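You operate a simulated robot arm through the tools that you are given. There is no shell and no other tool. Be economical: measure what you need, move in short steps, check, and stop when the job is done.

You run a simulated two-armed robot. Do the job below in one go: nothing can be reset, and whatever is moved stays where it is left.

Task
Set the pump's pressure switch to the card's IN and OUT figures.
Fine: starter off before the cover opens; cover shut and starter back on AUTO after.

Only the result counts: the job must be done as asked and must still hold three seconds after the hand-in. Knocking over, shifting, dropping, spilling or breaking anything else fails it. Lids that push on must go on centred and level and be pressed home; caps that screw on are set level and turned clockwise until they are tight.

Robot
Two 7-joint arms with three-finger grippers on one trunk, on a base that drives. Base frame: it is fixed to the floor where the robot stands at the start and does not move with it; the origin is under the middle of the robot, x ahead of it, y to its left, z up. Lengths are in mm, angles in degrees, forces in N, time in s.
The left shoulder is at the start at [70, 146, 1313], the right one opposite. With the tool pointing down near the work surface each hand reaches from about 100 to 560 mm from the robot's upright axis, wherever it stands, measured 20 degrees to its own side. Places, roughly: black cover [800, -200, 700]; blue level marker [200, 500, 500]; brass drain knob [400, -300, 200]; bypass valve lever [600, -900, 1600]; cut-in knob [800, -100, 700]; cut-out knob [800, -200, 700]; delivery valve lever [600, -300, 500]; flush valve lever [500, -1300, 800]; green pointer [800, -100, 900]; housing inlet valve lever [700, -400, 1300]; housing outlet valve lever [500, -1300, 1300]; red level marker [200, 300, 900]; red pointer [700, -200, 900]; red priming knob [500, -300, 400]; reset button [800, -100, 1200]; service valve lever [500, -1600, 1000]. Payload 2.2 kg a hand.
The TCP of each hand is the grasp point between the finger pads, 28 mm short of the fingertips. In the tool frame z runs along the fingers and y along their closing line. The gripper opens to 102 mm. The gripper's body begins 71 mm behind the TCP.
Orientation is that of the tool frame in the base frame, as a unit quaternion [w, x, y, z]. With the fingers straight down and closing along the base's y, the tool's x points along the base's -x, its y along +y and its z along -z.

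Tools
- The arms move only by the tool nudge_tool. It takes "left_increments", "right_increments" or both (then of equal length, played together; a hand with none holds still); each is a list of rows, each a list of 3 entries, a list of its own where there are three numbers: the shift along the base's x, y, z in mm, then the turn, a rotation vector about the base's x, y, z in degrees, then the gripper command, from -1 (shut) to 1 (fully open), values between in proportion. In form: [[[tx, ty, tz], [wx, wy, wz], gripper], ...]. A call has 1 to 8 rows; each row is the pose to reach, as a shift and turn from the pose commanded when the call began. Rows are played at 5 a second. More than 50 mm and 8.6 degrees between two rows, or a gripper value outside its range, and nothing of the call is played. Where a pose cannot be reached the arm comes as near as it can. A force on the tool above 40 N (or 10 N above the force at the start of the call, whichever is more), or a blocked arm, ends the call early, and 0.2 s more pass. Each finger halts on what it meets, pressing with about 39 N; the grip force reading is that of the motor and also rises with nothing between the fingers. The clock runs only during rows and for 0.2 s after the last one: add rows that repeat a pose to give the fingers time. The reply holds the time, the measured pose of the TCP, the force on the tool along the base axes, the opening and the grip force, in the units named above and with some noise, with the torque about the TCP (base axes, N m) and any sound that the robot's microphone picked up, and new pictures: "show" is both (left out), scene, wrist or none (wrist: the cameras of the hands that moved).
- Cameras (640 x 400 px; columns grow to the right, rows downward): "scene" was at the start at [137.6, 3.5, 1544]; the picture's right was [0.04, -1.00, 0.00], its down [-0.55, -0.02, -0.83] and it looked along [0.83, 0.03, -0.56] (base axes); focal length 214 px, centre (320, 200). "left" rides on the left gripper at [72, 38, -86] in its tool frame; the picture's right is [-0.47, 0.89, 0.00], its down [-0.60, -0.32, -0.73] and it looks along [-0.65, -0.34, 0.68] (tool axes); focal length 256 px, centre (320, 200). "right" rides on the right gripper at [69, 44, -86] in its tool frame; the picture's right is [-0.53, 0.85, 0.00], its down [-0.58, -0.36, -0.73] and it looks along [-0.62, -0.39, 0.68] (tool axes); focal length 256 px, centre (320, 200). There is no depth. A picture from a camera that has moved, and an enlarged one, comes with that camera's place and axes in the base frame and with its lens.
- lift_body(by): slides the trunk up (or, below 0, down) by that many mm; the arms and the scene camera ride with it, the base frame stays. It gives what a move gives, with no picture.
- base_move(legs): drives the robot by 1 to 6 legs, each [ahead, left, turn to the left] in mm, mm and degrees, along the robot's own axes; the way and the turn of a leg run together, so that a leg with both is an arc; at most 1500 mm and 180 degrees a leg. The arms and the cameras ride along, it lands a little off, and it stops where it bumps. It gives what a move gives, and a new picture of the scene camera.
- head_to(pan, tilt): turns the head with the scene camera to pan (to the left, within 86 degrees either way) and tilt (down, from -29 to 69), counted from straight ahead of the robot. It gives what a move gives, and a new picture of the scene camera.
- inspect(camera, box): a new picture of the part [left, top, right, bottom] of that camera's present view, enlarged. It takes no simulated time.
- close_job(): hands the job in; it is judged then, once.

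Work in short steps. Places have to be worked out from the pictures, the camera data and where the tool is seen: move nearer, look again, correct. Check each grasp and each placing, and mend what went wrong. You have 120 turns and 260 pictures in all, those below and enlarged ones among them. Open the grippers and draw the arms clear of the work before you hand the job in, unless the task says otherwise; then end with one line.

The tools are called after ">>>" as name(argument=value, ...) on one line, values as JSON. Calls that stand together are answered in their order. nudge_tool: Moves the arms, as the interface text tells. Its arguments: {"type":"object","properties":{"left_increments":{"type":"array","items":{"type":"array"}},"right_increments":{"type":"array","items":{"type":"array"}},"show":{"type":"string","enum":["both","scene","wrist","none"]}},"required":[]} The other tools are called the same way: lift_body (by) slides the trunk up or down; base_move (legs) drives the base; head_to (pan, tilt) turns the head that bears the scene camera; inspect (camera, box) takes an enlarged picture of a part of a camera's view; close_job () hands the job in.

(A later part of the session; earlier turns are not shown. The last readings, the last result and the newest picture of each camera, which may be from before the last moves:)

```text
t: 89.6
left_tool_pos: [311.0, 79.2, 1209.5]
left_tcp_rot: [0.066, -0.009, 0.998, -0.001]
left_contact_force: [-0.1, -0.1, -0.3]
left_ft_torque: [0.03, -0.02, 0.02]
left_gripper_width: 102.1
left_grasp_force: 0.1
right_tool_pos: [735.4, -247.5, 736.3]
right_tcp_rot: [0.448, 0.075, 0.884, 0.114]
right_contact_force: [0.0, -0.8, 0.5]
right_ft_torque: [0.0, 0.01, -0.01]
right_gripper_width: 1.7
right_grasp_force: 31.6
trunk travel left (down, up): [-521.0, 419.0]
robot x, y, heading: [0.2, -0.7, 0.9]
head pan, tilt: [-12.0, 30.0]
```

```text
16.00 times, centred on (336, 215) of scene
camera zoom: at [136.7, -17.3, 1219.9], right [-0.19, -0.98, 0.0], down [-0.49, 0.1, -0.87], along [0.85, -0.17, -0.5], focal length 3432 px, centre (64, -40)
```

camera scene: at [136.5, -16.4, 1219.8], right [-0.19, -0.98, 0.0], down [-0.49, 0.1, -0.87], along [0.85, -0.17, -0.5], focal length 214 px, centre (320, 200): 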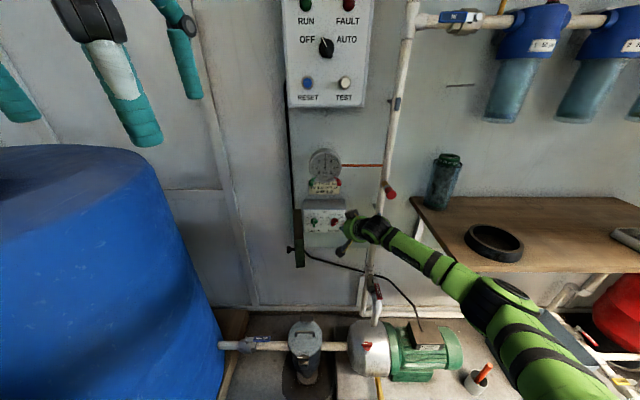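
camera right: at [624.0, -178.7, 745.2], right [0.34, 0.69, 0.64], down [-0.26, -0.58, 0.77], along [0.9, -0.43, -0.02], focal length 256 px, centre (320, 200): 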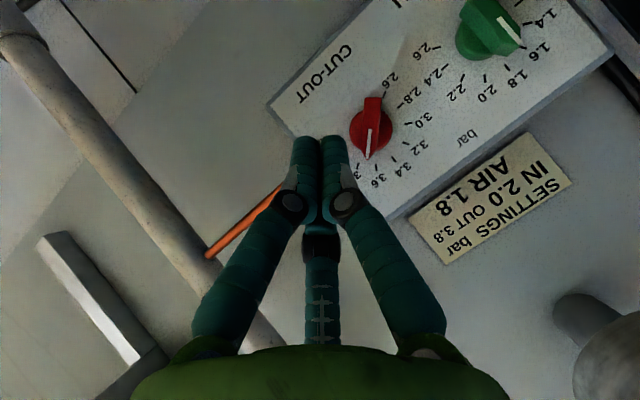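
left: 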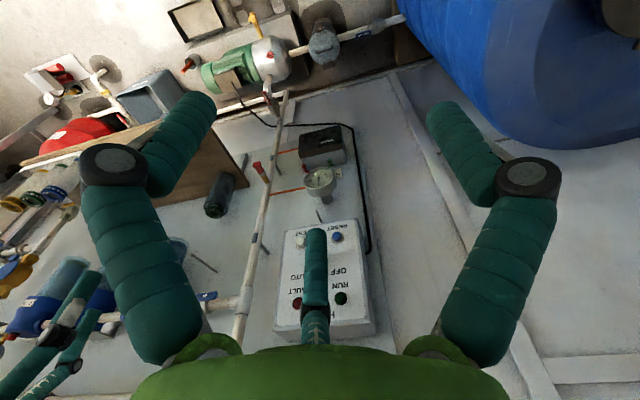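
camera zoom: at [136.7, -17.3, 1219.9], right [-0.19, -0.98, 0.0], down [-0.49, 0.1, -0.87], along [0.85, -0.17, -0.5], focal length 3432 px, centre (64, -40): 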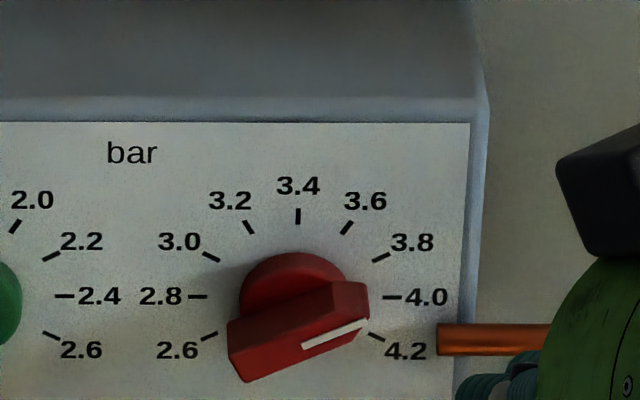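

OUT now reads 3.8 (line within ~1° of the tick). Next the green knob: 1.8 → 2.0, pushing its tail left ~30°. I move the hand across, clear in front of the red knob.

>>> nudge_tool(right_increments=[[[-12, 25, 10], [0, 0, 0], -1], [[-15, 55, 18], [0, 0, 0], -1], [[-15, 85, 18], [0, 0, 0], -1], [[0, 92, 8], [0, 0, 0], -1], [[0, 92, 8], [0, 0, 0], -1]], show="wrist")

>>> inspect(camera="scene", box=[305, 205, 345, 230])

```text
t: 90.8
left_tool_pos: [312.0, 79.7, 1209.5]
left_tcp_rot: [0.067, -0.009, 0.998, -0.001]
left_contact_force: [0.9, 0.5, -0.1]
left_ft_torque: [-0.01, 0.0, 0.01]
left_gripper_width: 102.0
left_grasp_force: 0.1
right_tool_pos: [733.6, -157.3, 743.3]
right_tcp_rot: [0.448, 0.075, 0.884, 0.112]
right_contact_force: [-0.6, -0.1, 0.7]
right_ft_torque: [-0.01, 0.0, -0.01]
right_gripper_width: 2.1
right_grasp_force: 31.7
trunk travel left (down, up): [-521.0, 419.0]
robot x, y, heading: [-5.0, 1.5, 1.2]
head pan, tilt: [-12.0, 30.0]
camera right: at [624.0, -110.2, 750.4], right [0.34, 0.69, 0.64], down [-0.26, -0.58, 0.77], along [0.9, -0.43, -0.02], focal length 256 px, centre (320, 200)
```

right: 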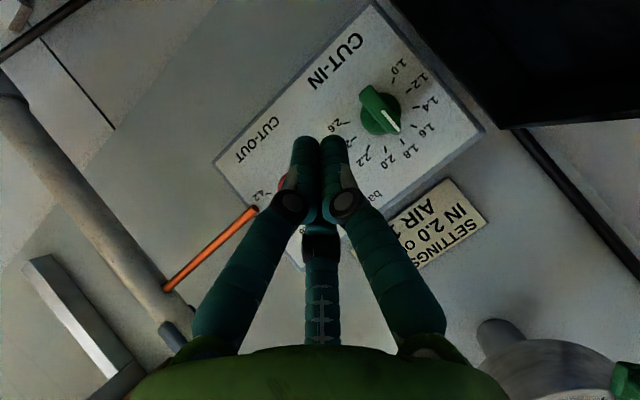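

```text
16.00 times, centred on (325, 218) of scene
camera zoom: at [136.2, -16.5, 1219.9], right [-0.19, -0.98, 0.0], down [-0.49, 0.1, -0.87], along [0.85, -0.17, -0.5], focal length 3432 px, centre (240, -80)
```

zoom: 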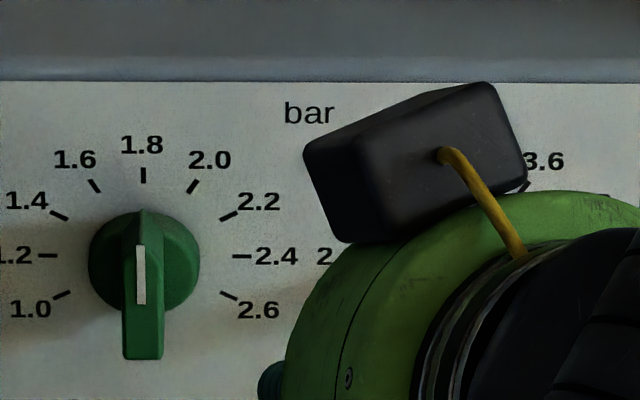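

Green axis ≈ [y −120, z 731]. I go in right of its tail and push left until roughly 20°.

>>> nudge_tool(right_increments=[[[15, 5, -10], [0, 0, 0], -1], [[30, 10, -20], [0, 0, 0], -1], [[30, 14, -20], [0, 0, 0], -1], [[30, 18, -20], [0, 0, 0], -1], [[30, 21, -20], [0, 0, 0], -1], [[30, 21, -20], [0, 0, 0], -1]], show="none")

>>> inspect(camera="scene", box=[305, 205, 345, 230])

```text
t: 92.2
left_tool_pos: [311.7, 80.1, 1209.9]
left_tcp_rot: [0.066, -0.01, 0.998, -0.001]
left_contact_force: [-0.4, 0.1, -0.6]
left_ft_torque: [0.04, 0.01, -0.01]
left_gripper_width: 102.0
left_grasp_force: 0.0
right_tool_pos: [765.2, -135.1, 723.2]
right_tcp_rot: [0.447, 0.075, 0.884, 0.113]
right_contact_force: [-0.4, -0.3, 0.0]
right_ft_torque: [0.01, -0.01, -0.02]
right_gripper_width: 2.0
right_grasp_force: 31.9
trunk travel left (down, up): [-521.0, 419.0]
robot x, y, heading: [1.2, 3.2, 1.2]
head pan, tilt: [-12.0, 30.0]
```

```text
16.00 times, centred on (325, 218) of scene
camera zoom: at [136.5, -16.5, 1219.9], right [-0.19, -0.98, 0.0], down [-0.49, 0.1, -0.87], along [0.85, -0.17, -0.5], focal length 3432 px, centre (240, -80)
```

zoom: 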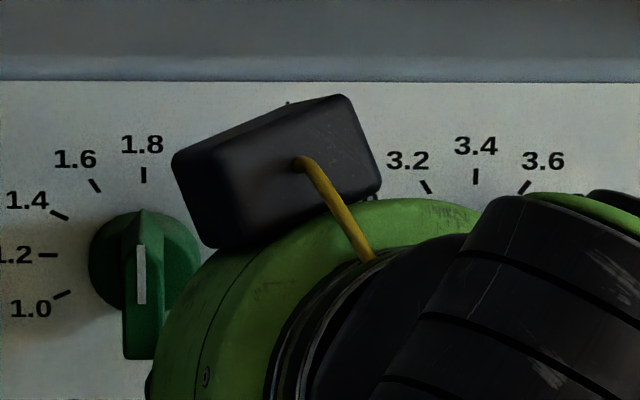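

No contact yet. I push on 7 mm and look.

>>> nudge_tool(right_increments=[[[0, 3, 0], [0, 0, 0], -1], [[0, 6, 0], [0, 0, 0], -1], [[0, 8, 0], [0, 0, 0], -1], [[0, 8, 0], [0, 0, 0], -1]], show="none")

>>> inspect(camera="scene", box=[305, 205, 345, 230])

```text
t: 93.2
left_tool_pos: [313.3, 79.9, 1210.7]
left_tcp_rot: [0.066, -0.01, 0.998, -0.001]
left_contact_force: [-0.2, 0.2, -0.3]
left_ft_torque: [-0.03, -0.01, -0.03]
left_gripper_width: 101.9
left_grasp_force: 0.1
right_tool_pos: [763.1, -128.3, 723.9]
right_tcp_rot: [0.447, 0.075, 0.884, 0.113]
right_contact_force: [-0.2, -0.3, -0.2]
right_ft_torque: [0.0, 0.03, 0.02]
right_gripper_width: 2.3
right_grasp_force: 31.7
trunk travel left (down, up): [-521.0, 419.0]
robot x, y, heading: [-2.6, 0.8, 1.0]
head pan, tilt: [-12.0, 30.0]
```

```text
16.00 times, centred on (325, 218) of scene
camera zoom: at [136.5, -16.5, 1219.9], right [-0.19, -0.98, 0.0], down [-0.49, 0.1, -0.87], along [0.85, -0.17, -0.5], focal length 3432 px, centre (240, -80)
```

zoom: 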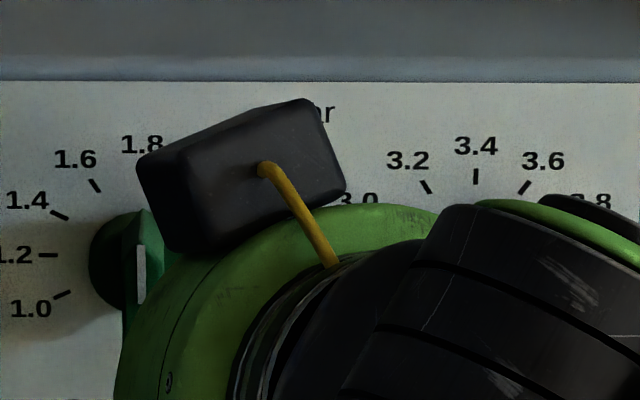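

Still no contact force; I check with the wrist camera.

>>> inspect(camera="right", box=[220, 60, 460, 210])

```text
2.67 times, centred on (340, 135) of right
camera zoom: at [653.6, -81.0, 731.2], right [0.34, 0.69, 0.64], down [-0.26, -0.58, 0.77], along [0.9, -0.43, -0.02], focal length 683 px, centre (267, 373)
```

zoom: 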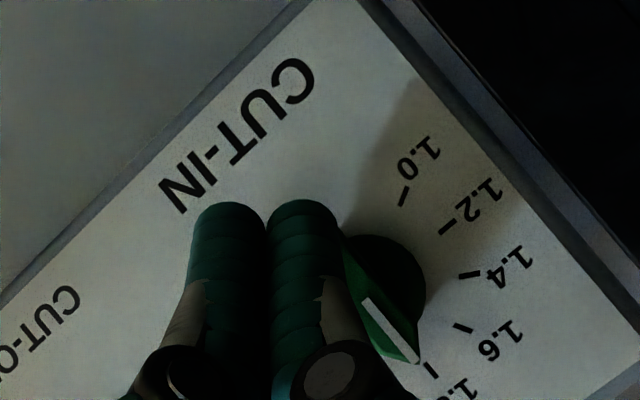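

Not in contact yet apparently (real fingers are slimmer than drawn). I keep pushing in small steps watching force.

>>> nudge_tool(right_increments=[[[1, 3, 0], [0, 0, 0], -1], [[1, 6, 0], [0, 0, 0], -1], [[1, 6, 0], [0, 0, 0], -1]], show="none")

>>> inspect(camera="right", box=[220, 60, 460, 210])

```text
t: 94.0
left_tool_pos: [312.2, 80.9, 1211.2]
left_tcp_rot: [0.066, -0.01, 0.998, -0.001]
left_contact_force: [0.3, -0.1, -1.4]
left_ft_torque: [-0.01, -0.01, 0.01]
left_gripper_width: 102.2
left_grasp_force: 0.0
right_tool_pos: [764.8, -122.7, 724.3]
right_tcp_rot: [0.447, 0.075, 0.884, 0.113]
right_contact_force: [0.4, -0.1, -0.4]
right_ft_torque: [0.0, 0.01, -0.01]
right_gripper_width: 2.2
right_grasp_force: 31.4
trunk travel left (down, up): [-521.0, 419.0]
robot x, y, heading: [1.6, -1.4, 0.7]
head pan, tilt: [-12.0, 30.0]
```

```text
2.67 times, centred on (340, 135) of right
camera zoom: at [654.0, -74.6, 731.9], right [0.34, 0.69, 0.64], down [-0.26, -0.58, 0.77], along [0.9, -0.43, -0.02], focal length 683 px, centre (267, 373)
```

zoom: 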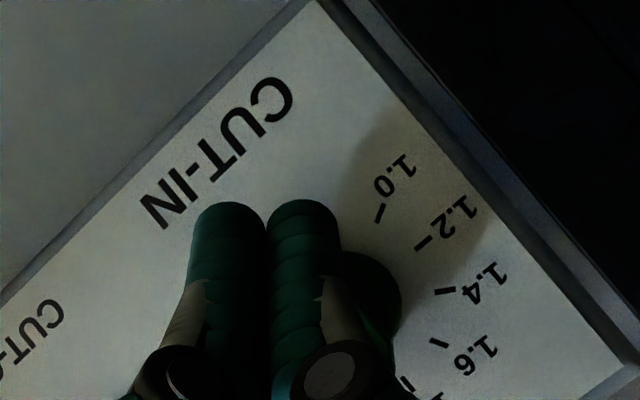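

The finger is passing beneath the tail. I go back right, raise 9 mm and push again.

>>> nudge_tool(right_increments=[[[-2, -10, 0], [0, 0, 0], -1], [[-2, -20, 3], [0, 0, 0], -1], [[-3, -20, 10], [0, 0, 0], -1], [[-3, -15, 10], [0, 0, 0], -1], [[-3, -11, 10], [0, 0, 0], -1], [[-3, -8, 10], [0, 0, 0], -1], [[-3, -8, 10], [0, 0, 0], -1]], show="none")

>>> inspect(camera="right", box=[220, 60, 460, 210])

```text
t: 95.6
left_tool_pos: [312.2, 79.7, 1209.8]
left_tcp_rot: [0.066, -0.009, 0.998, -0.002]
left_contact_force: [0.2, 0.1, -0.5]
left_ft_torque: [-0.01, -0.02, 0.01]
left_gripper_width: 101.9
left_grasp_force: 0.0
right_tool_pos: [761.9, -129.9, 732.8]
right_tcp_rot: [0.447, 0.075, 0.884, 0.113]
right_contact_force: [-0.1, 0.2, 0.2]
right_ft_torque: [-0.01, -0.02, 0.0]
right_gripper_width: 2.2
right_grasp_force: 31.3
trunk travel left (down, up): [-521.0, 419.0]
robot x, y, heading: [-2.9, -2.7, 0.9]
head pan, tilt: [-12.0, 30.0]
```

```text
2.67 times, centred on (340, 135) of right
camera zoom: at [652.1, -82.6, 740.4], right [0.34, 0.69, 0.64], down [-0.26, -0.58, 0.77], along [0.9, -0.43, -0.02], focal length 683 px, centre (267, 373)
```

zoom: 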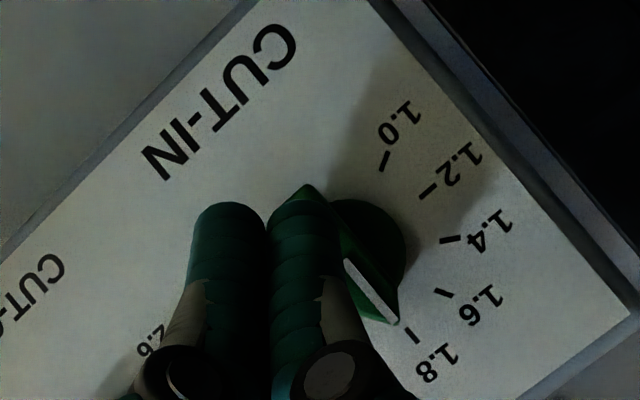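

I continue left in small steps at this height.

>>> nudge_tool(right_increments=[[[3, 3, 0], [0, 0, 0], -1], [[3, 6, 0], [0, 0, 0], -1], [[3, 9, 0], [0, 0, 0], -1], [[3, 9, 0], [0, 0, 0], -1]], show="none")

>>> inspect(camera="right", box=[220, 60, 460, 210])

```text
t: 96.6
left_tool_pos: [312.0, 81.4, 1209.5]
left_tcp_rot: [0.067, -0.009, 0.998, -0.001]
left_contact_force: [-0.4, 0.1, -0.3]
left_ft_torque: [-0.03, 0.01, 0.03]
left_gripper_width: 102.1
left_grasp_force: 0.0
right_tool_pos: [766.1, -121.4, 732.0]
right_tcp_rot: [0.447, 0.075, 0.884, 0.113]
right_contact_force: [-0.4, 1.4, 0.1]
right_ft_torque: [-0.01, 0.0, -0.02]
right_gripper_width: 2.3
right_grasp_force: 31.6
trunk travel left (down, up): [-521.0, 419.0]
robot x, y, heading: [-0.7, -0.7, 1.1]
head pan, tilt: [-12.0, 30.0]
```

```text
2.67 times, centred on (340, 135) of right
camera zoom: at [655.2, -73.6, 738.7], right [0.34, 0.69, 0.64], down [-0.26, -0.58, 0.77], along [0.9, -0.43, -0.02], focal length 683 px, centre (267, 373)
```

zoom: 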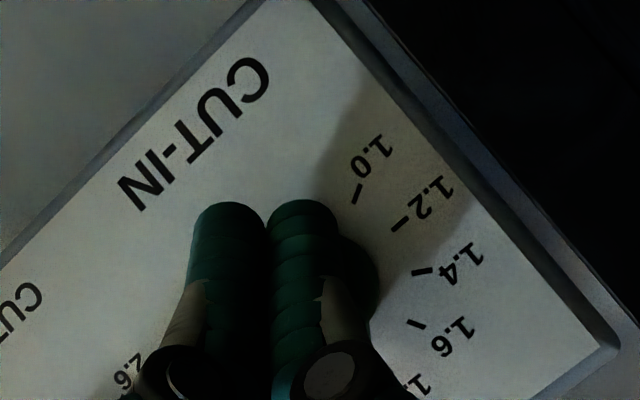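

Still force-free; I check the scene view to see whether the knob has turned.

>>> inspect(camera="scene", box=[300, 205, 340, 230])

```text
16.00 times, centred on (320, 218) of scene
camera zoom: at [136.5, -16.5, 1219.9], right [-0.19, -0.98, 0.0], down [-0.49, 0.1, -0.87], along [0.85, -0.17, -0.5], focal length 3432 px, centre (320, -80)
```

zoom: 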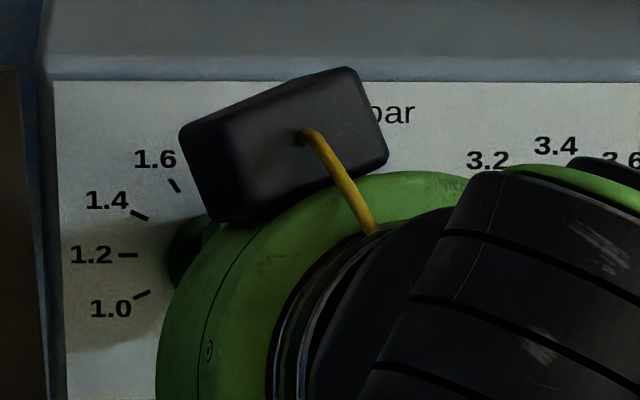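

Hidden by the hand. I slide back right and out to look.

>>> nudge_tool(right_increments=[[[-10, -10, 3], [0, 0, 0], -1], [[-35, -25, 12], [0, 0, 0], -1], [[-45, -60, 15], [0, 0, 0], -1], [[-50, -100, 15], [0, 0, 0], -1]], show="none")

>>> inspect(camera="scene", box=[305, 205, 353, 235])

```text
t: 97.6
left_tool_pos: [311.4, 77.2, 1210.1]
left_tcp_rot: [0.067, -0.009, 0.998, -0.002]
left_contact_force: [-0.3, 0.2, -0.2]
left_ft_torque: [0.02, 0.0, -0.04]
left_gripper_width: 102.1
left_grasp_force: 0.0
right_tool_pos: [709.7, -222.9, 747.3]
right_tcp_rot: [0.448, 0.075, 0.884, 0.114]
right_contact_force: [0.7, -0.1, 0.5]
right_ft_torque: [0.01, 0.0, 0.02]
right_gripper_width: 2.1
right_grasp_force: 31.1
trunk travel left (down, up): [-521.0, 419.0]
robot x, y, heading: [1.0, -0.8, 1.1]
head pan, tilt: [-12.0, 30.0]
```

```text
13.33 times, centred on (329, 220) of scene
camera zoom: at [136.0, -17.8, 1219.9], right [-0.19, -0.98, 0.0], down [-0.49, 0.1, -0.87], along [0.85, -0.17, -0.5], focal length 2860 px, centre (200, -67)
```

zoom: 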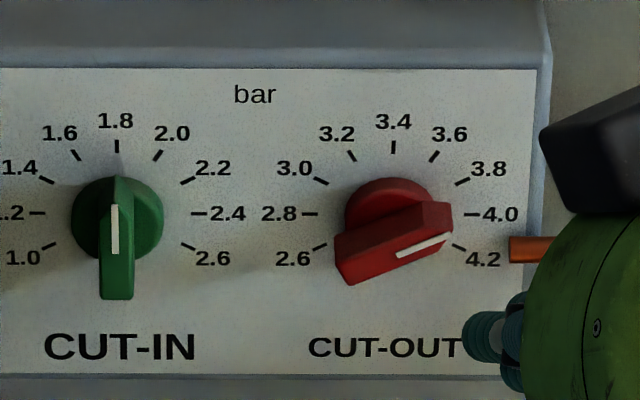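

The green tail wasn't touched, so its lateral position is a bit off from my estimate. I'll grip it like the red one: level roll, open fingers, in front of the green knob.

>>> nudge_tool(right_increments=[[[-5, 20, 20], [-4, 0, 0], -0.2], [[-5, 50, 30], [-8, 0, 0], -0.2], [[0, 80, 30], [-12, 0, 0], -0.2], [[8, 104, 29], [-15.5, 0, 0], -0.2], [[8, 104, 29], [-15.5, 0, 0], -0.2]], show="wrist")

>>> inspect(camera="right", box=[220, 30, 420, 155])

```text
t: 98.8
left_tool_pos: [311.8, 78.4, 1209.8]
left_tcp_rot: [0.066, -0.009, 0.998, 0.0]
left_contact_force: [-0.7, -0.5, 0.2]
left_ft_torque: [0.06, 0.02, 0.03]
left_gripper_width: 101.9
left_grasp_force: 0.1
right_tool_pos: [719.6, -117.3, 778.6]
right_tcp_rot: [0.453, 0.014, 0.891, -0.007]
right_contact_force: [-0.6, 0.4, 1.0]
right_ft_torque: [0.02, -0.01, -0.01]
right_gripper_width: 41.0
right_grasp_force: 0.1
trunk travel left (down, up): [-521.0, 419.0]
robot x, y, heading: [-3.8, 1.1, 1.3]
head pan, tilt: [-12.0, 30.0]
camera right: at [610.8, -70.1, 772.4], right [0.34, 0.83, 0.43], down [-0.26, -0.35, 0.9], along [0.9, -0.42, 0.1], focal length 256 px, centre (320, 200)
```

right: 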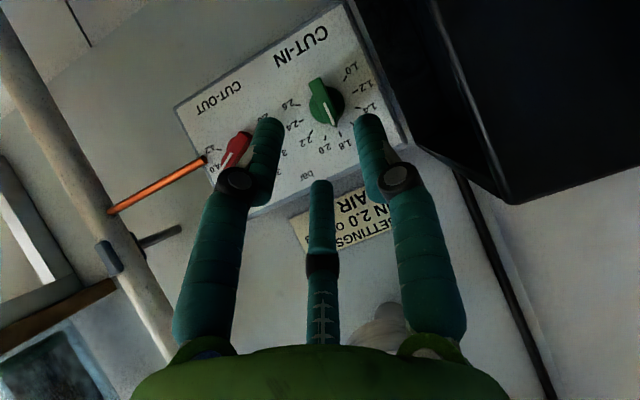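

```text
3.20 times, centred on (320, 92) of right
camera zoom: at [610.8, -70.1, 772.4], right [0.34, 0.83, 0.43], down [-0.26, -0.35, 0.9], along [0.9, -0.42, 0.1], focal length 819 px, centre (320, 544)
```

zoom: 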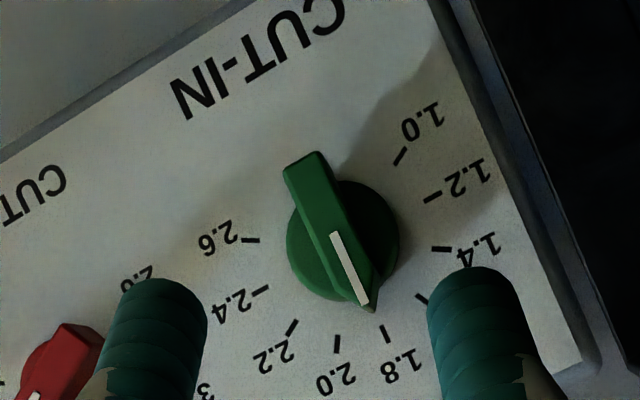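

Green axis ≈ (y −117, z 734). I go in and close on it.

>>> nudge_tool(right_increments=[[[20, 0, -15], [0, 0, 0], -0.3], [[36, 0, -28], [0, 0, 0], -0.3], [[43, 0, -34], [0, 0, 0], -0.3], [[43, 0, -34], [0, 0, 0], -0.7], [[43, 0, -34], [0, 0, 0], -1], [[43, 0, -34], [0, 0, 0], -1]], show="none")

>>> inspect(camera="right", box=[220, 60, 420, 185])

```text
t: 100.2
left_tool_pos: [312.2, 78.7, 1209.7]
left_tcp_rot: [0.067, -0.01, 0.998, -0.001]
left_contact_force: [0.4, 0.4, -0.8]
left_ft_torque: [0.02, -0.01, 0.01]
left_gripper_width: 101.8
left_grasp_force: 0.0
right_tool_pos: [764.9, -116.4, 744.4]
right_tcp_rot: [0.454, 0.014, 0.891, -0.007]
right_contact_force: [0.0, 0.8, 0.0]
right_ft_torque: [-0.02, 0.01, 0.01]
right_gripper_width: 2.4
right_grasp_force: 31.3
trunk travel left (down, up): [-521.0, 419.0]
robot x, y, heading: [-5.3, -0.6, 0.9]
head pan, tilt: [-12.0, 30.0]
```

```text
3.20 times, centred on (320, 122) of right
camera zoom: at [655.5, -68.4, 739.2], right [0.34, 0.83, 0.43], down [-0.26, -0.36, 0.9], along [0.9, -0.42, 0.1], focal length 819 px, centre (320, 448)
```

zoom: 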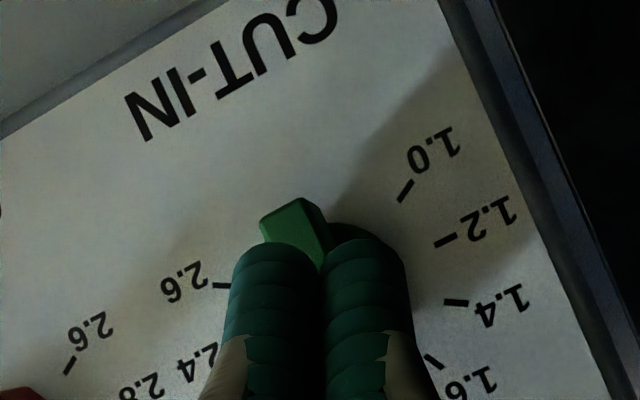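

The fingers closed in front of the green bar, so it sits deeper. I reopen and go deeper until contact.

>>> nudge_tool(right_increments=[[[-10, 0, 6], [0, 0, 0], -0.3], [[0, 0, 0], [0, 0, 0], -0.3], [[6, 0, -5], [0, 0, 0], -0.3], [[12, 0, -9], [0, 0, 0], -0.3], [[12, 0, -9], [0, 0, 0], -0.3]], show="none")

>>> inspect(camera="right", box=[220, 60, 420, 185])

```text
t: 101.4
left_tool_pos: [306.2, 78.7, 1211.6]
left_tcp_rot: [0.07, -0.01, 0.998, -0.001]
left_contact_force: [0.6, 0.4, -0.2]
left_ft_torque: [-0.03, 0.02, 0.01]
left_gripper_width: 101.8
left_grasp_force: 0.0
right_tool_pos: [774.9, -120.5, 743.4]
right_tcp_rot: [0.46, 0.015, 0.888, -0.008]
right_contact_force: [-5.2, -12.0, 25.1]
right_ft_torque: [-0.14, -0.55, -0.07]
right_gripper_width: 59.8
right_grasp_force: 13.4
trunk travel left (down, up): [-521.0, 419.0]
robot x, y, heading: [-0.3, -2.5, 1.1]
head pan, tilt: [-12.0, 30.0]
```

```text
3.20 times, centred on (320, 122) of right
camera zoom: at [665.8, -72.1, 735.9], right [0.34, 0.83, 0.44], down [-0.28, -0.35, 0.89], along [0.9, -0.42, 0.11], focal length 819 px, centre (320, 448)
```

zoom: 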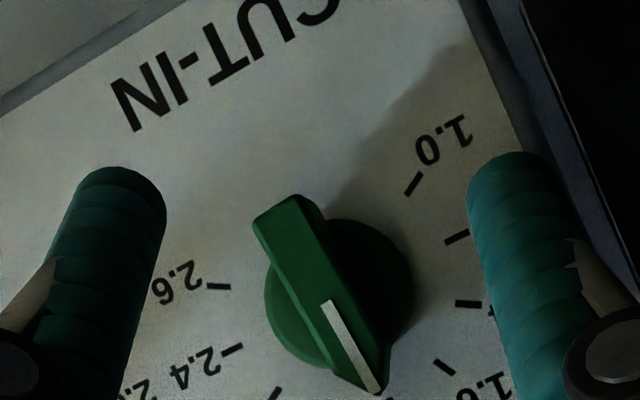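

Contact now at depth x≈775. I ease off 3 mm and close on the bar.

>>> nudge_tool(right_increments=[[[-3, -2, 6], [0, 0, 0], -0.3], [[-4, -2, 8], [0, 0, 0], -0.4], [[-4, -2, 8], [0, 0, 0], -0.7], [[-4, -2, 8], [0, 0, 0], -1], [[-4, -2, 8], [0, 0, 0], -1]], show="none")

>>> inspect(camera="right", box=[220, 60, 420, 185])

```text
t: 102.6
left_tool_pos: [302.5, 79.5, 1213.2]
left_tcp_rot: [0.072, -0.009, 0.997, -0.001]
left_contact_force: [0.1, 0.6, 0.4]
left_ft_torque: [0.02, 0.0, 0.0]
left_gripper_width: 102.1
left_grasp_force: 0.0
right_tool_pos: [767.3, -118.7, 751.9]
right_tcp_rot: [0.46, 0.013, 0.888, -0.006]
right_contact_force: [-26.1, -6.6, 25.8]
right_ft_torque: [-0.28, -0.58, -0.18]
right_gripper_width: 2.1
right_grasp_force: 31.2
trunk travel left (down, up): [-521.0, 419.0]
robot x, y, heading: [-2.6, -0.7, 1.2]
head pan, tilt: [-12.0, 30.0]
```

```text
3.20 times, centred on (320, 122) of right
camera zoom: at [657.5, -70.7, 745.1], right [0.33, 0.83, 0.44], down [-0.27, -0.36, 0.89], along [0.9, -0.42, 0.11], focal length 819 px, centre (320, 448)
```

zoom: 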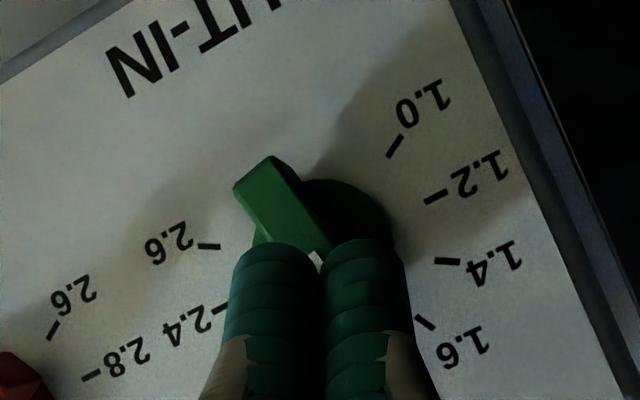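

The bar front is at x≈790. I back off, open, and go in to TCP x≈777 at the right height, then close.

>>> nudge_tool(right_increments=[[[-10, 0, 4], [0, 0, 0], -0.3], [[-10, 0, 4], [0, 0, 0], -0.2], [[0, 0, 0], [0, 0, 0], -0.2], [[6, 0, -1], [0, 0, 0], -0.2], [[9, 0, -3], [0, 0, 0], -0.2], [[9, 0, -3], [0, 0, 0], -0.2]], show="none")

>>> inspect(camera="right", box=[220, 60, 420, 185])

```text
t: 104.0
left_tool_pos: [309.8, 80.1, 1211.5]
left_tcp_rot: [0.068, -0.01, 0.998, -0.001]
left_contact_force: [0.0, -0.1, -0.6]
left_ft_torque: [0.02, 0.01, -0.02]
left_gripper_width: 101.9
left_grasp_force: 0.1
right_tool_pos: [782.0, -117.0, 742.5]
right_tcp_rot: [0.456, 0.014, 0.89, -0.007]
right_contact_force: [-1.1, -0.7, 11.1]
right_ft_torque: [0.0, -0.18, 0.04]
right_gripper_width: 56.0
right_grasp_force: 5.7
trunk travel left (down, up): [-521.0, 419.0]
robot x, y, heading: [-4.7, 2.1, 0.9]
head pan, tilt: [-12.0, 30.0]
```

```text
3.20 times, centred on (320, 122) of right
camera zoom: at [671.8, -70.3, 737.0], right [0.34, 0.84, 0.43], down [-0.27, -0.36, 0.9], along [0.9, -0.42, 0.1], focal length 819 px, centre (320, 448)
```

zoom: 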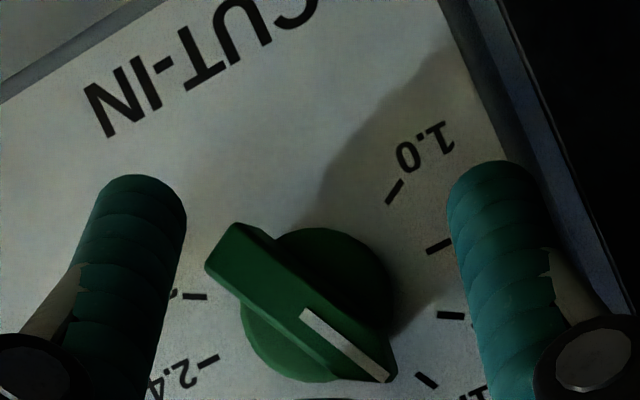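

The knob got dragged counter-clockwise (to about 1.5), but now the fingers straddle it deeply. I close, which should also square it to the fingers.

>>> nudge_tool(right_increments=[[[-1, 0, 3], [0, 0, 0], -0.5], [[-1, 0, 3], [0, 0, 0], -0.8], [[-1, 0, 3], [0, 0, 0], -1], [[-1, 0, 3], [0, 0, 0], -1]], show="none")

>>> inspect(camera="right", box=[220, 60, 420, 185])

```text
t: 105.0
left_tool_pos: [312.5, 78.6, 1209.6]
left_tcp_rot: [0.067, -0.009, 0.998, 0.0]
left_contact_force: [-0.1, -0.1, -0.6]
left_ft_torque: [0.04, -0.02, 0.01]
left_gripper_width: 101.9
left_grasp_force: 0.1
right_tool_pos: [779.0, -120.7, 732.9]
right_tcp_rot: [0.446, 0.017, 0.895, -0.01]
right_contact_force: [-23.9, -6.1, -24.0]
right_ft_torque: [0.06, 0.87, -0.13]
right_gripper_width: 22.9
right_grasp_force: 38.9
trunk travel left (down, up): [-521.0, 419.0]
robot x, y, heading: [-3.6, 3.2, 1.2]
head pan, tilt: [-12.0, 30.0]
```

```text
3.20 times, centred on (320, 122) of right
camera zoom: at [668.7, -72.2, 729.7], right [0.35, 0.83, 0.43], down [-0.25, -0.35, 0.9], along [0.9, -0.42, 0.08], focal length 819 px, centre (320, 448)
```

zoom: 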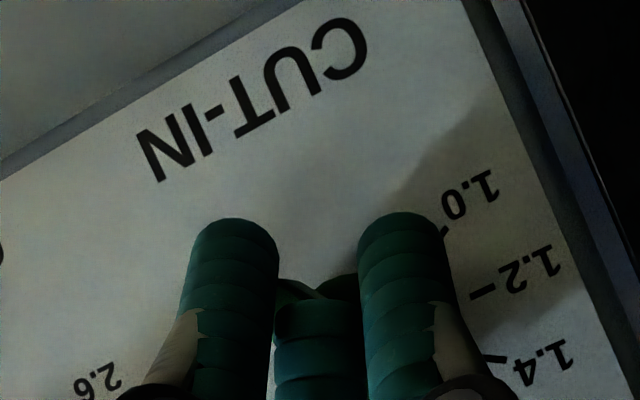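

The fingers have slid onto the tail (tips ~17 mm below the axis), gripping 23 mm. With the TCP nearly on the axis height, rolling about x swings the tail properly; I relax and roll 32°.

>>> nudge_tool(right_increments=[[[-2, 0, -8], [0, 0, 0], -1], [[-2, 0, -8], [8, 0, 0], -1], [[-2, 0, -8], [16, 0, 0], -1], [[-2, 0, -8], [24, 0, 0], -1], [[-2, 0, -7], [32, 0, 0], -1], [[-2, 0, -7], [32, 0, 0], -1]], show="none")

>>> inspect(camera="right", box=[220, 60, 420, 185])

>>> inspect(camera="scene", box=[300, 205, 348, 235])

```text
t: 106.4
left_tool_pos: [312.1, 81.9, 1210.4]
left_tcp_rot: [0.067, -0.009, 0.998, -0.002]
left_contact_force: [-1.0, -0.5, -0.3]
left_ft_torque: [0.01, 0.0, 0.06]
left_gripper_width: 102.2
left_grasp_force: 0.0
right_tool_pos: [780.6, -115.6, 739.3]
right_tcp_rot: [0.434, 0.138, 0.857, 0.241]
right_contact_force: [-1.5, 5.3, -0.2]
right_ft_torque: [0.11, 0.08, 0.13]
right_gripper_width: 22.8
right_grasp_force: 39.1
trunk travel left (down, up): [-521.0, 419.0]
robot x, y, heading: [-1.0, 0.0, 1.0]
head pan, tilt: [-12.0, 30.0]
```

```text
3.20 times, centred on (320, 122) of right
camera zoom: at [670.8, -72.5, 758.7], right [0.33, 0.48, 0.81], down [-0.26, -0.78, 0.57], along [0.9, -0.4, -0.14], focal length 819 px, centre (320, 448)
```

zoom: 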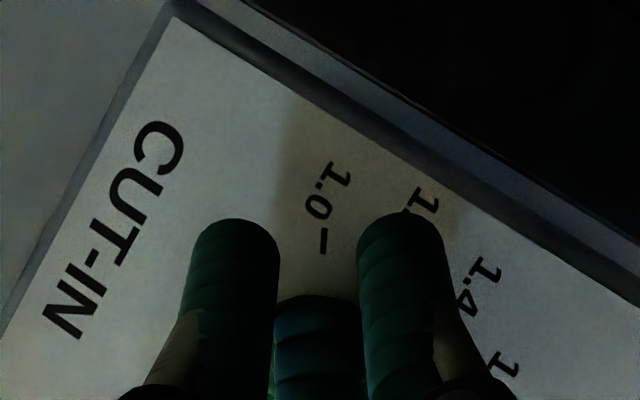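

```text
13.33 times, centred on (324, 220) of scene
camera zoom: at [136.7, -15.4, 1220.0], right [-0.19, -0.98, 0.0], down [-0.49, 0.09, -0.87], along [0.85, -0.17, -0.5], focal length 2860 px, centre (267, -67)
```

zoom: 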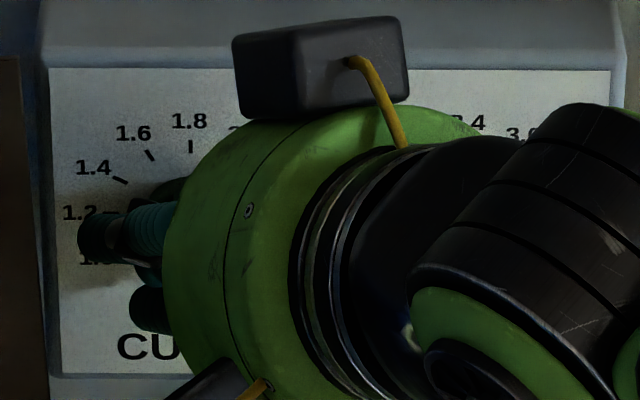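

Turned to roll ≈32°. I release, withdraw along the fingers and read.

>>> nudge_tool(right_increments=[[[0, 0, 0], [0, 0, 0], -0.3], [[0, 0, 0], [0, 0, 0], -0.3], [[-20, -7, 12], [0, 0, 0], -0.3], [[-45, -20, 26], [0, 0, 0], -0.3], [[-60, -60, 35], [0, 0, 0], -0.3], [[-65, -105, 35], [0, 0, 0], -0.3]], show="none")

>>> inspect(camera="scene", box=[305, 205, 353, 235])

```text
t: 107.8
left_tool_pos: [312.2, 78.7, 1210.1]
left_tcp_rot: [0.067, -0.009, 0.998, -0.002]
left_contact_force: [-0.2, -0.1, 0.5]
left_ft_torque: [0.02, 0.01, -0.01]
left_gripper_width: 101.8
left_grasp_force: 0.1
right_tool_pos: [715.8, -227.5, 771.3]
right_tcp_rot: [0.432, 0.139, 0.859, 0.238]
right_contact_force: [0.4, -0.5, 0.0]
right_ft_torque: [-0.01, -0.05, 0.01]
right_gripper_width: 36.0
right_grasp_force: 0.1
trunk travel left (down, up): [-521.0, 419.0]
robot x, y, heading: [1.3, 3.2, 1.0]
head pan, tilt: [-12.0, 30.0]
```

```text
13.33 times, centred on (329, 220) of scene
camera zoom: at [136.3, -17.7, 1219.9], right [-0.19, -0.98, 0.0], down [-0.49, 0.1, -0.87], along [0.85, -0.17, -0.5], focal length 2860 px, centre (200, -67)
```

zoom: 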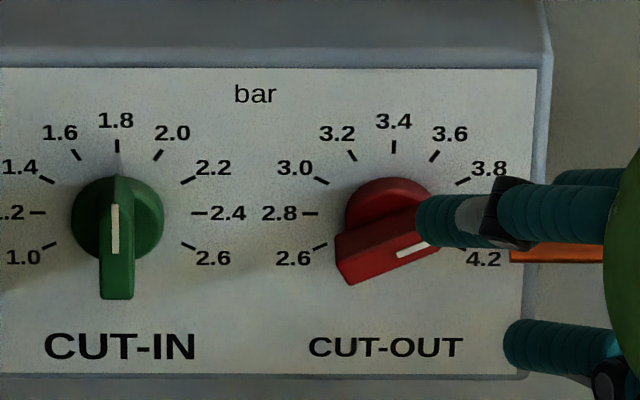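

Back at 1.8 exactly — so the knob followed the hand 1:1 through 32°. I repeat with the fingers open wider, grip at zero roll, and turn 30°.

>>> nudge_tool(right_increments=[[[-10, 25, 5], [-8, 0, 0], 0.2], [[-10, 50, 5], [-16, 0, 0], 0.2], [[-5, 75, 5], [-24, 0, 0], 0.2], [[5, 95, 5], [-31, 0, 0], 0.2], [[14, 110, 5], [-31, 0, 0], 0.2], [[14, 110, 5], [-31, 0, 0], 0.2]], show="none")

>>> nudge_tool(right_increments=[[[20, 0, -14], [0, 0, 0], 0.2], [[38, 0, -27], [0, 0, 0], 0.2], [[47, 0, -34], [0, 0, 0], 0.2], [[47, 0, -34], [0, 0, 0], 0.2]], show="none")

>>> inspect(camera="right", box=[220, 60, 420, 185])

```text
t: 109.2
left_tool_pos: [311.1, 79.3, 1210.3]
left_tcp_rot: [0.066, -0.01, 0.998, -0.002]
left_contact_force: [-0.3, 0.1, 0.8]
left_ft_torque: [-0.03, 0.0, 0.0]
left_gripper_width: 102.2
left_grasp_force: 0.1
right_tool_pos: [728.2, -114.9, 775.3]
right_tcp_rot: [0.454, 0.019, 0.891, -0.001]
right_contact_force: [0.2, -0.8, -0.6]
right_ft_torque: [0.02, -0.02, -0.02]
right_gripper_width: 61.2
right_grasp_force: 0.2
trunk travel left (down, up): [-521.0, 419.0]
robot x, y, heading: [-4.6, 2.3, 1.0]
head pan, tilt: [-12.0, 30.0]
```

```text
t: 110.2
left_tool_pos: [310.3, 80.0, 1209.8]
left_tcp_rot: [0.068, -0.009, 0.998, -0.001]
left_contact_force: [-0.4, -0.6, 0.5]
left_ft_torque: [0.01, 0.03, -0.01]
left_gripper_width: 101.7
left_grasp_force: 0.1
right_tool_pos: [775.6, -115.2, 740.6]
right_tcp_rot: [0.454, 0.017, 0.891, 0.001]
right_contact_force: [-5.8, -1.2, 4.7]
right_ft_torque: [-0.09, -0.23, -0.1]
right_gripper_width: 65.4
right_grasp_force: 1.3
trunk travel left (down, up): [-521.0, 419.0]
robot x, y, heading: [-0.3, -1.0, 0.9]
head pan, tilt: [-12.0, 30.0]
```

```text
3.20 times, centred on (320, 122) of right
camera zoom: at [664.8, -67.2, 735.7], right [0.34, 0.83, 0.45], down [-0.26, -0.37, 0.89], along [0.9, -0.42, 0.09], focal length 819 px, centre (320, 448)
```

zoom: 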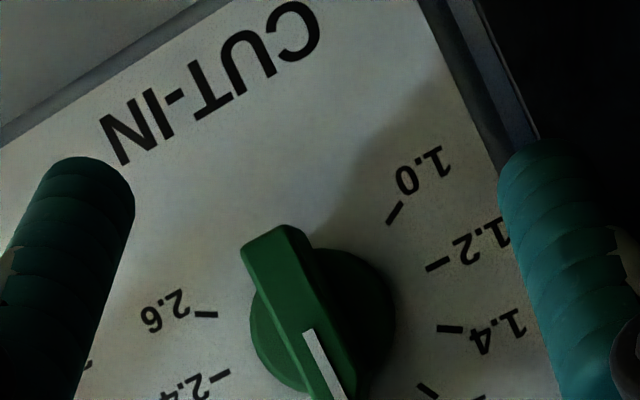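

Fingertips are at the plate with the knob between them, undisturbed. I ease 2 mm back and close.

>>> nudge_tool(right_increments=[[[-2, 0, 1], [0, 0, 0], 0.0], [[-2, 0, 1], [0, 0, 0], -0.4], [[-2, 0, 1], [0, 0, 0], -0.8], [[-2, 0, 1], [0, 0, 0], -1], [[-2, 0, 1], [0, 0, 0], -1]], show="none")

>>> inspect(camera="right", box=[220, 60, 420, 185])

```text
t: 111.4
left_tool_pos: [310.9, 77.2, 1210.3]
left_tcp_rot: [0.068, -0.009, 0.998, -0.001]
left_contact_force: [-0.9, -1.0, -0.1]
left_ft_torque: [-0.01, 0.01, -0.04]
left_gripper_width: 101.8
left_grasp_force: 0.1
right_tool_pos: [774.3, -118.0, 744.9]
right_tcp_rot: [0.456, 0.02, 0.89, -0.001]
right_contact_force: [8.9, -11.4, 14.8]
right_ft_torque: [-0.31, -0.7, -0.11]
right_gripper_width: 16.4
right_grasp_force: 42.0
trunk travel left (down, up): [-521.0, 419.0]
robot x, y, heading: [-3.3, 3.0, 1.0]
head pan, tilt: [-12.0, 30.0]
```

```text
3.20 times, centred on (320, 122) of right
camera zoom: at [664.0, -69.8, 739.1], right [0.34, 0.83, 0.45], down [-0.27, -0.37, 0.89], along [0.9, -0.42, 0.1], focal length 819 px, centre (320, 448)
```

zoom: 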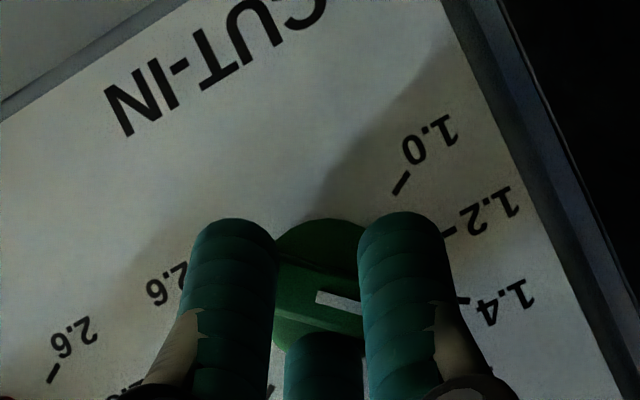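

The squeeze dragged it counter-clockwise again, but gripped turning follows the hand. I turn the hand +48° now to bring it back near zero, then will finish by pushing the tail at the proper depth.

>>> nudge_tool(right_increments=[[[0, 0, -2], [8, 0, 0], -1], [[0, 0, -4], [16, 0, 0], -1], [[0, 0, -4], [24, 0, 0], -1], [[0, 0, -4], [32, 0, 0], -1], [[0, 0, -4], [40, 0, 0], -1], [[0, 0, -4], [48, 0, 0], -1], [[0, 0, -4], [53, 0, 0], -1]], show="none")

>>> inspect(camera="right", box=[220, 60, 420, 185])

```text
t: 112.7
left_tool_pos: [304.2, 79.9, 1212.0]
left_tcp_rot: [0.07, -0.008, 0.998, -0.002]
left_contact_force: [0.3, 1.6, 0.3]
left_ft_torque: [-0.04, -0.01, 0.0]
left_gripper_width: 102.0
left_grasp_force: 0.1
right_tool_pos: [770.8, -126.8, 742.7]
right_tcp_rot: [0.428, 0.174, 0.835, 0.297]
right_contact_force: [-25.6, -9.8, 9.8]
right_ft_torque: [-0.19, -0.63, 0.23]
right_gripper_width: 16.4
right_grasp_force: 42.4
trunk travel left (down, up): [-521.0, 419.0]
robot x, y, heading: [-2.9, -2.9, 0.8]
head pan, tilt: [-12.0, 30.0]
stopped in row 6 (right hand): the force on the tool passed its limit at 42 N (the readings are from after the stop); the commanded pose is now the measured one
```

```text
3.20 times, centred on (320, 122) of right
camera zoom: at [661.7, -85.8, 767.5], right [0.34, 0.35, 0.87], down [-0.28, -0.85, 0.45], along [0.9, -0.4, -0.19], focal length 819 px, centre (320, 448)
```

zoom: 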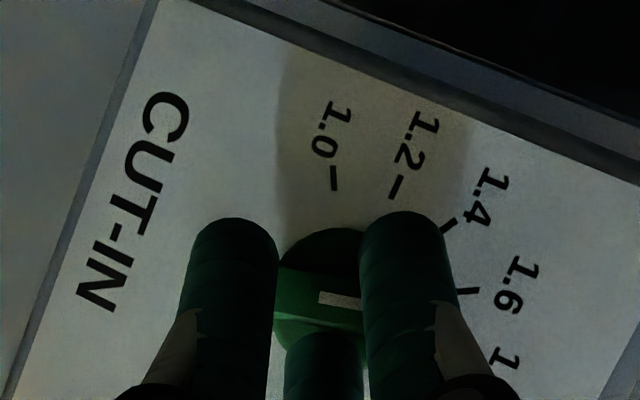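

The knob follows (now about −22°). I release here, withdraw along the fingers, and set up a tail push at the proper depth.

>>> nudge_tool(right_increments=[[[2, 0, 0], [0, 0, 0], -0.2], [[0, 0, 0], [0, 0, 0], -0.1], [[-20, -9, 11], [-3, 0, 0], -0.1], [[-45, -22, 20], [-10, 0, 0], -0.6], [[-45, -28, 20], [-18, 0, 0], -1], [[-45, -28, 15], [-25, 0, 0], -1]], show="wrist")

>>> inspect(camera="right", box=[260, 30, 500, 180])

```text
t: 114.0
left_tool_pos: [312.4, 79.0, 1210.2]
left_tcp_rot: [0.066, -0.008, 0.998, -0.002]
left_contact_force: [0.3, 0.5, 0.5]
left_ft_torque: [0.02, -0.02, 0.0]
left_gripper_width: 101.9
left_grasp_force: 0.0
right_tool_pos: [731.0, -154.4, 754.8]
right_tcp_rot: [0.452, 0.079, 0.882, 0.109]
right_contact_force: [-0.4, -0.4, 0.6]
right_ft_torque: [0.0, -0.01, 0.02]
right_gripper_width: 5.7
right_grasp_force: 33.2
trunk travel left (down, up): [-521.0, 419.0]
robot x, y, heading: [-0.2, -3.2, 0.7]
head pan, tilt: [-12.0, 30.0]
camera right: at [621.8, -104.8, 760.4], right [0.34, 0.69, 0.64], down [-0.28, -0.58, 0.77], along [0.9, -0.44, -0.01], focal length 256 px, centre (320, 200)
```

right: 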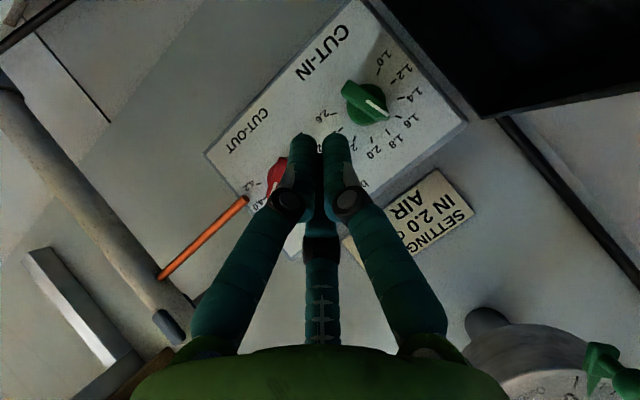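

```text
2.67 times, centred on (380, 105) of right
camera zoom: at [621.8, -104.8, 760.4], right [0.34, 0.69, 0.64], down [-0.28, -0.58, 0.77], along [0.9, -0.44, -0.01], focal length 683 px, centre (160, 453)
```

zoom: 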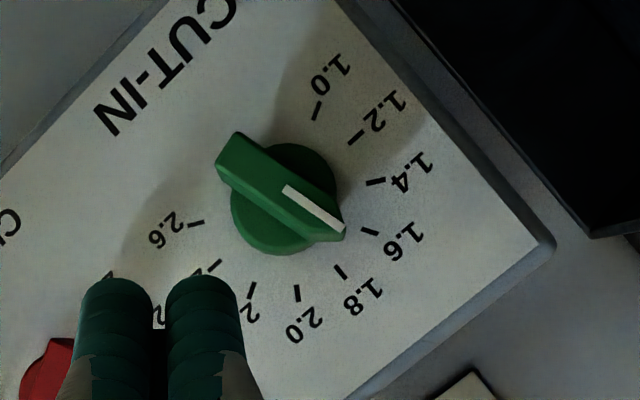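

It points at ~1.6. I go in to full depth to the right of its tail and push left.

>>> nudge_tool(right_increments=[[[20, 1, -10], [0, 0, 0], -1], [[38, 2, -20], [0, 0, 0], -1], [[44, 2, -24], [0, 0, 0], -1], [[44, 8, -24], [0, 0, 0], -1], [[44, 13, -24], [0, 0, 0], -1], [[44, 18, -24], [0, 0, 0], -1], [[44, 18, -24], [0, 0, 0], -1]], show="none")

>>> inspect(camera="right", box=[220, 60, 460, 210])

```text
t: 115.7
left_tool_pos: [312.1, 77.4, 1210.6]
left_tcp_rot: [0.066, -0.009, 0.998, -0.001]
left_contact_force: [-0.8, 0.8, 0.5]
left_ft_torque: [0.03, -0.01, 0.0]
left_gripper_width: 102.0
left_grasp_force: 0.1
right_tool_pos: [776.1, -137.6, 727.7]
right_tcp_rot: [0.452, 0.081, 0.882, 0.109]
right_contact_force: [-1.0, -7.7, -4.1]
right_ft_torque: [-0.1, 0.11, -0.08]
right_gripper_width: 4.6
right_grasp_force: 32.2
trunk travel left (down, up): [-521.0, 419.0]
robot x, y, heading: [-1.9, 2.2, 0.7]
head pan, tilt: [-12.0, 30.0]
```

```text
2.67 times, centred on (340, 135) of right
camera zoom: at [666.3, -88.4, 733.6], right [0.35, 0.69, 0.64], down [-0.28, -0.58, 0.77], along [0.9, -0.44, -0.01], focal length 683 px, centre (267, 373)
```

zoom: 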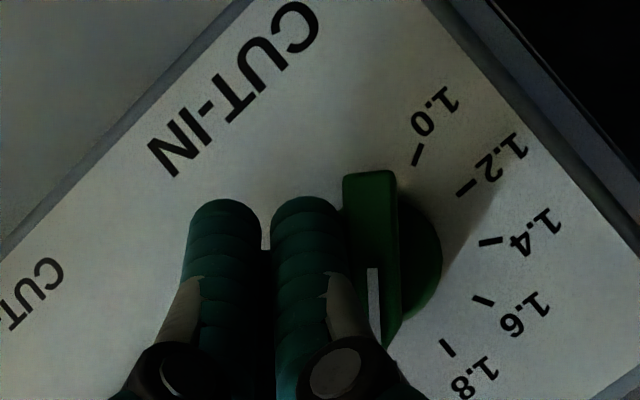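

The knob swung to about +32°. I draw back to read it precisely.

>>> nudge_tool(right_increments=[[[0, -8, 0], [0, 0, 0], -1], [[-25, -14, 15], [0, 0, 0], -1], [[-50, -30, 25], [0, 0, 0], -1], [[-55, -70, 25], [0, 0, 0], -1], [[-60, -110, 25], [0, 0, 0], -1]], show="none")

>>> inspect(camera="scene", box=[305, 205, 353, 235])

```text
t: 116.8
left_tool_pos: [311.7, 77.6, 1211.6]
left_tcp_rot: [0.067, -0.009, 0.998, -0.001]
left_contact_force: [-0.4, -0.8, -0.2]
left_ft_torque: [-0.02, -0.07, 0.01]
left_gripper_width: 101.9
left_grasp_force: 0.0
right_tool_pos: [710.9, -246.7, 753.8]
right_tcp_rot: [0.452, 0.078, 0.881, 0.112]
right_contact_force: [-0.1, -0.5, 0.1]
right_ft_torque: [0.0, -0.01, -0.03]
right_gripper_width: 2.1
right_grasp_force: 31.2
trunk travel left (down, up): [-521.0, 419.0]
robot x, y, heading: [-4.9, 1.9, 1.2]
head pan, tilt: [-12.0, 30.0]
```

```text
13.33 times, centred on (329, 220) of scene
camera zoom: at [135.7, -17.9, 1219.9], right [-0.19, -0.98, 0.0], down [-0.49, 0.1, -0.87], along [0.85, -0.17, -0.5], focal length 2860 px, centre (200, -67)
```

zoom: 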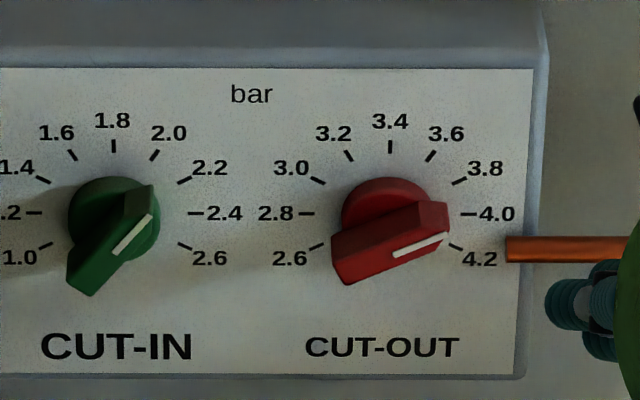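

IN is slightly over. I enlarge both for accurate readings.

>>> inspect(camera="scene", box=[305, 208, 325, 226])

>>> inspect(camera="scene", box=[324, 208, 344, 226])

```text
16.00 times, centred on (315, 217) of scene
camera zoom: at [135.7, -17.9, 1219.9], right [-0.19, -0.98, 0.0], down [-0.49, 0.1, -0.87], along [0.85, -0.17, -0.5], focal length 3432 px, centre (400, -72)
```

zoom: 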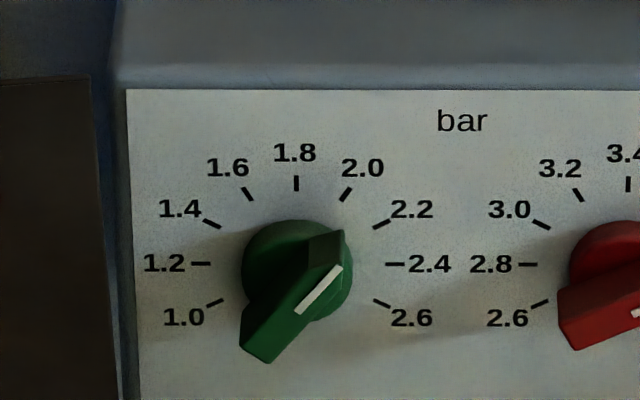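

```text
16.00 times, centred on (334, 217) of scene
camera zoom: at [135.7, -17.9, 1219.9], right [-0.19, -0.98, 0.0], down [-0.49, 0.1, -0.87], along [0.85, -0.17, -0.5], focal length 3432 px, centre (96, -72)
```

zoom: 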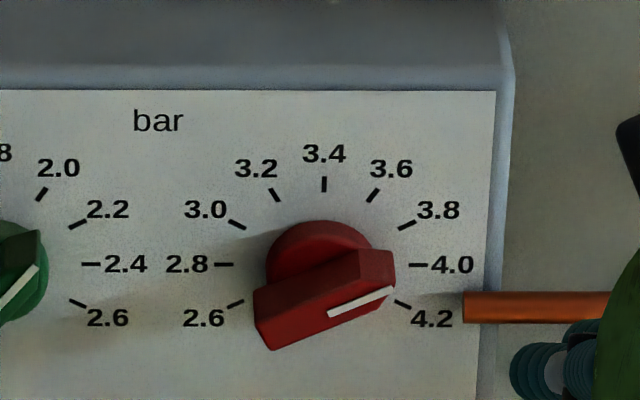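

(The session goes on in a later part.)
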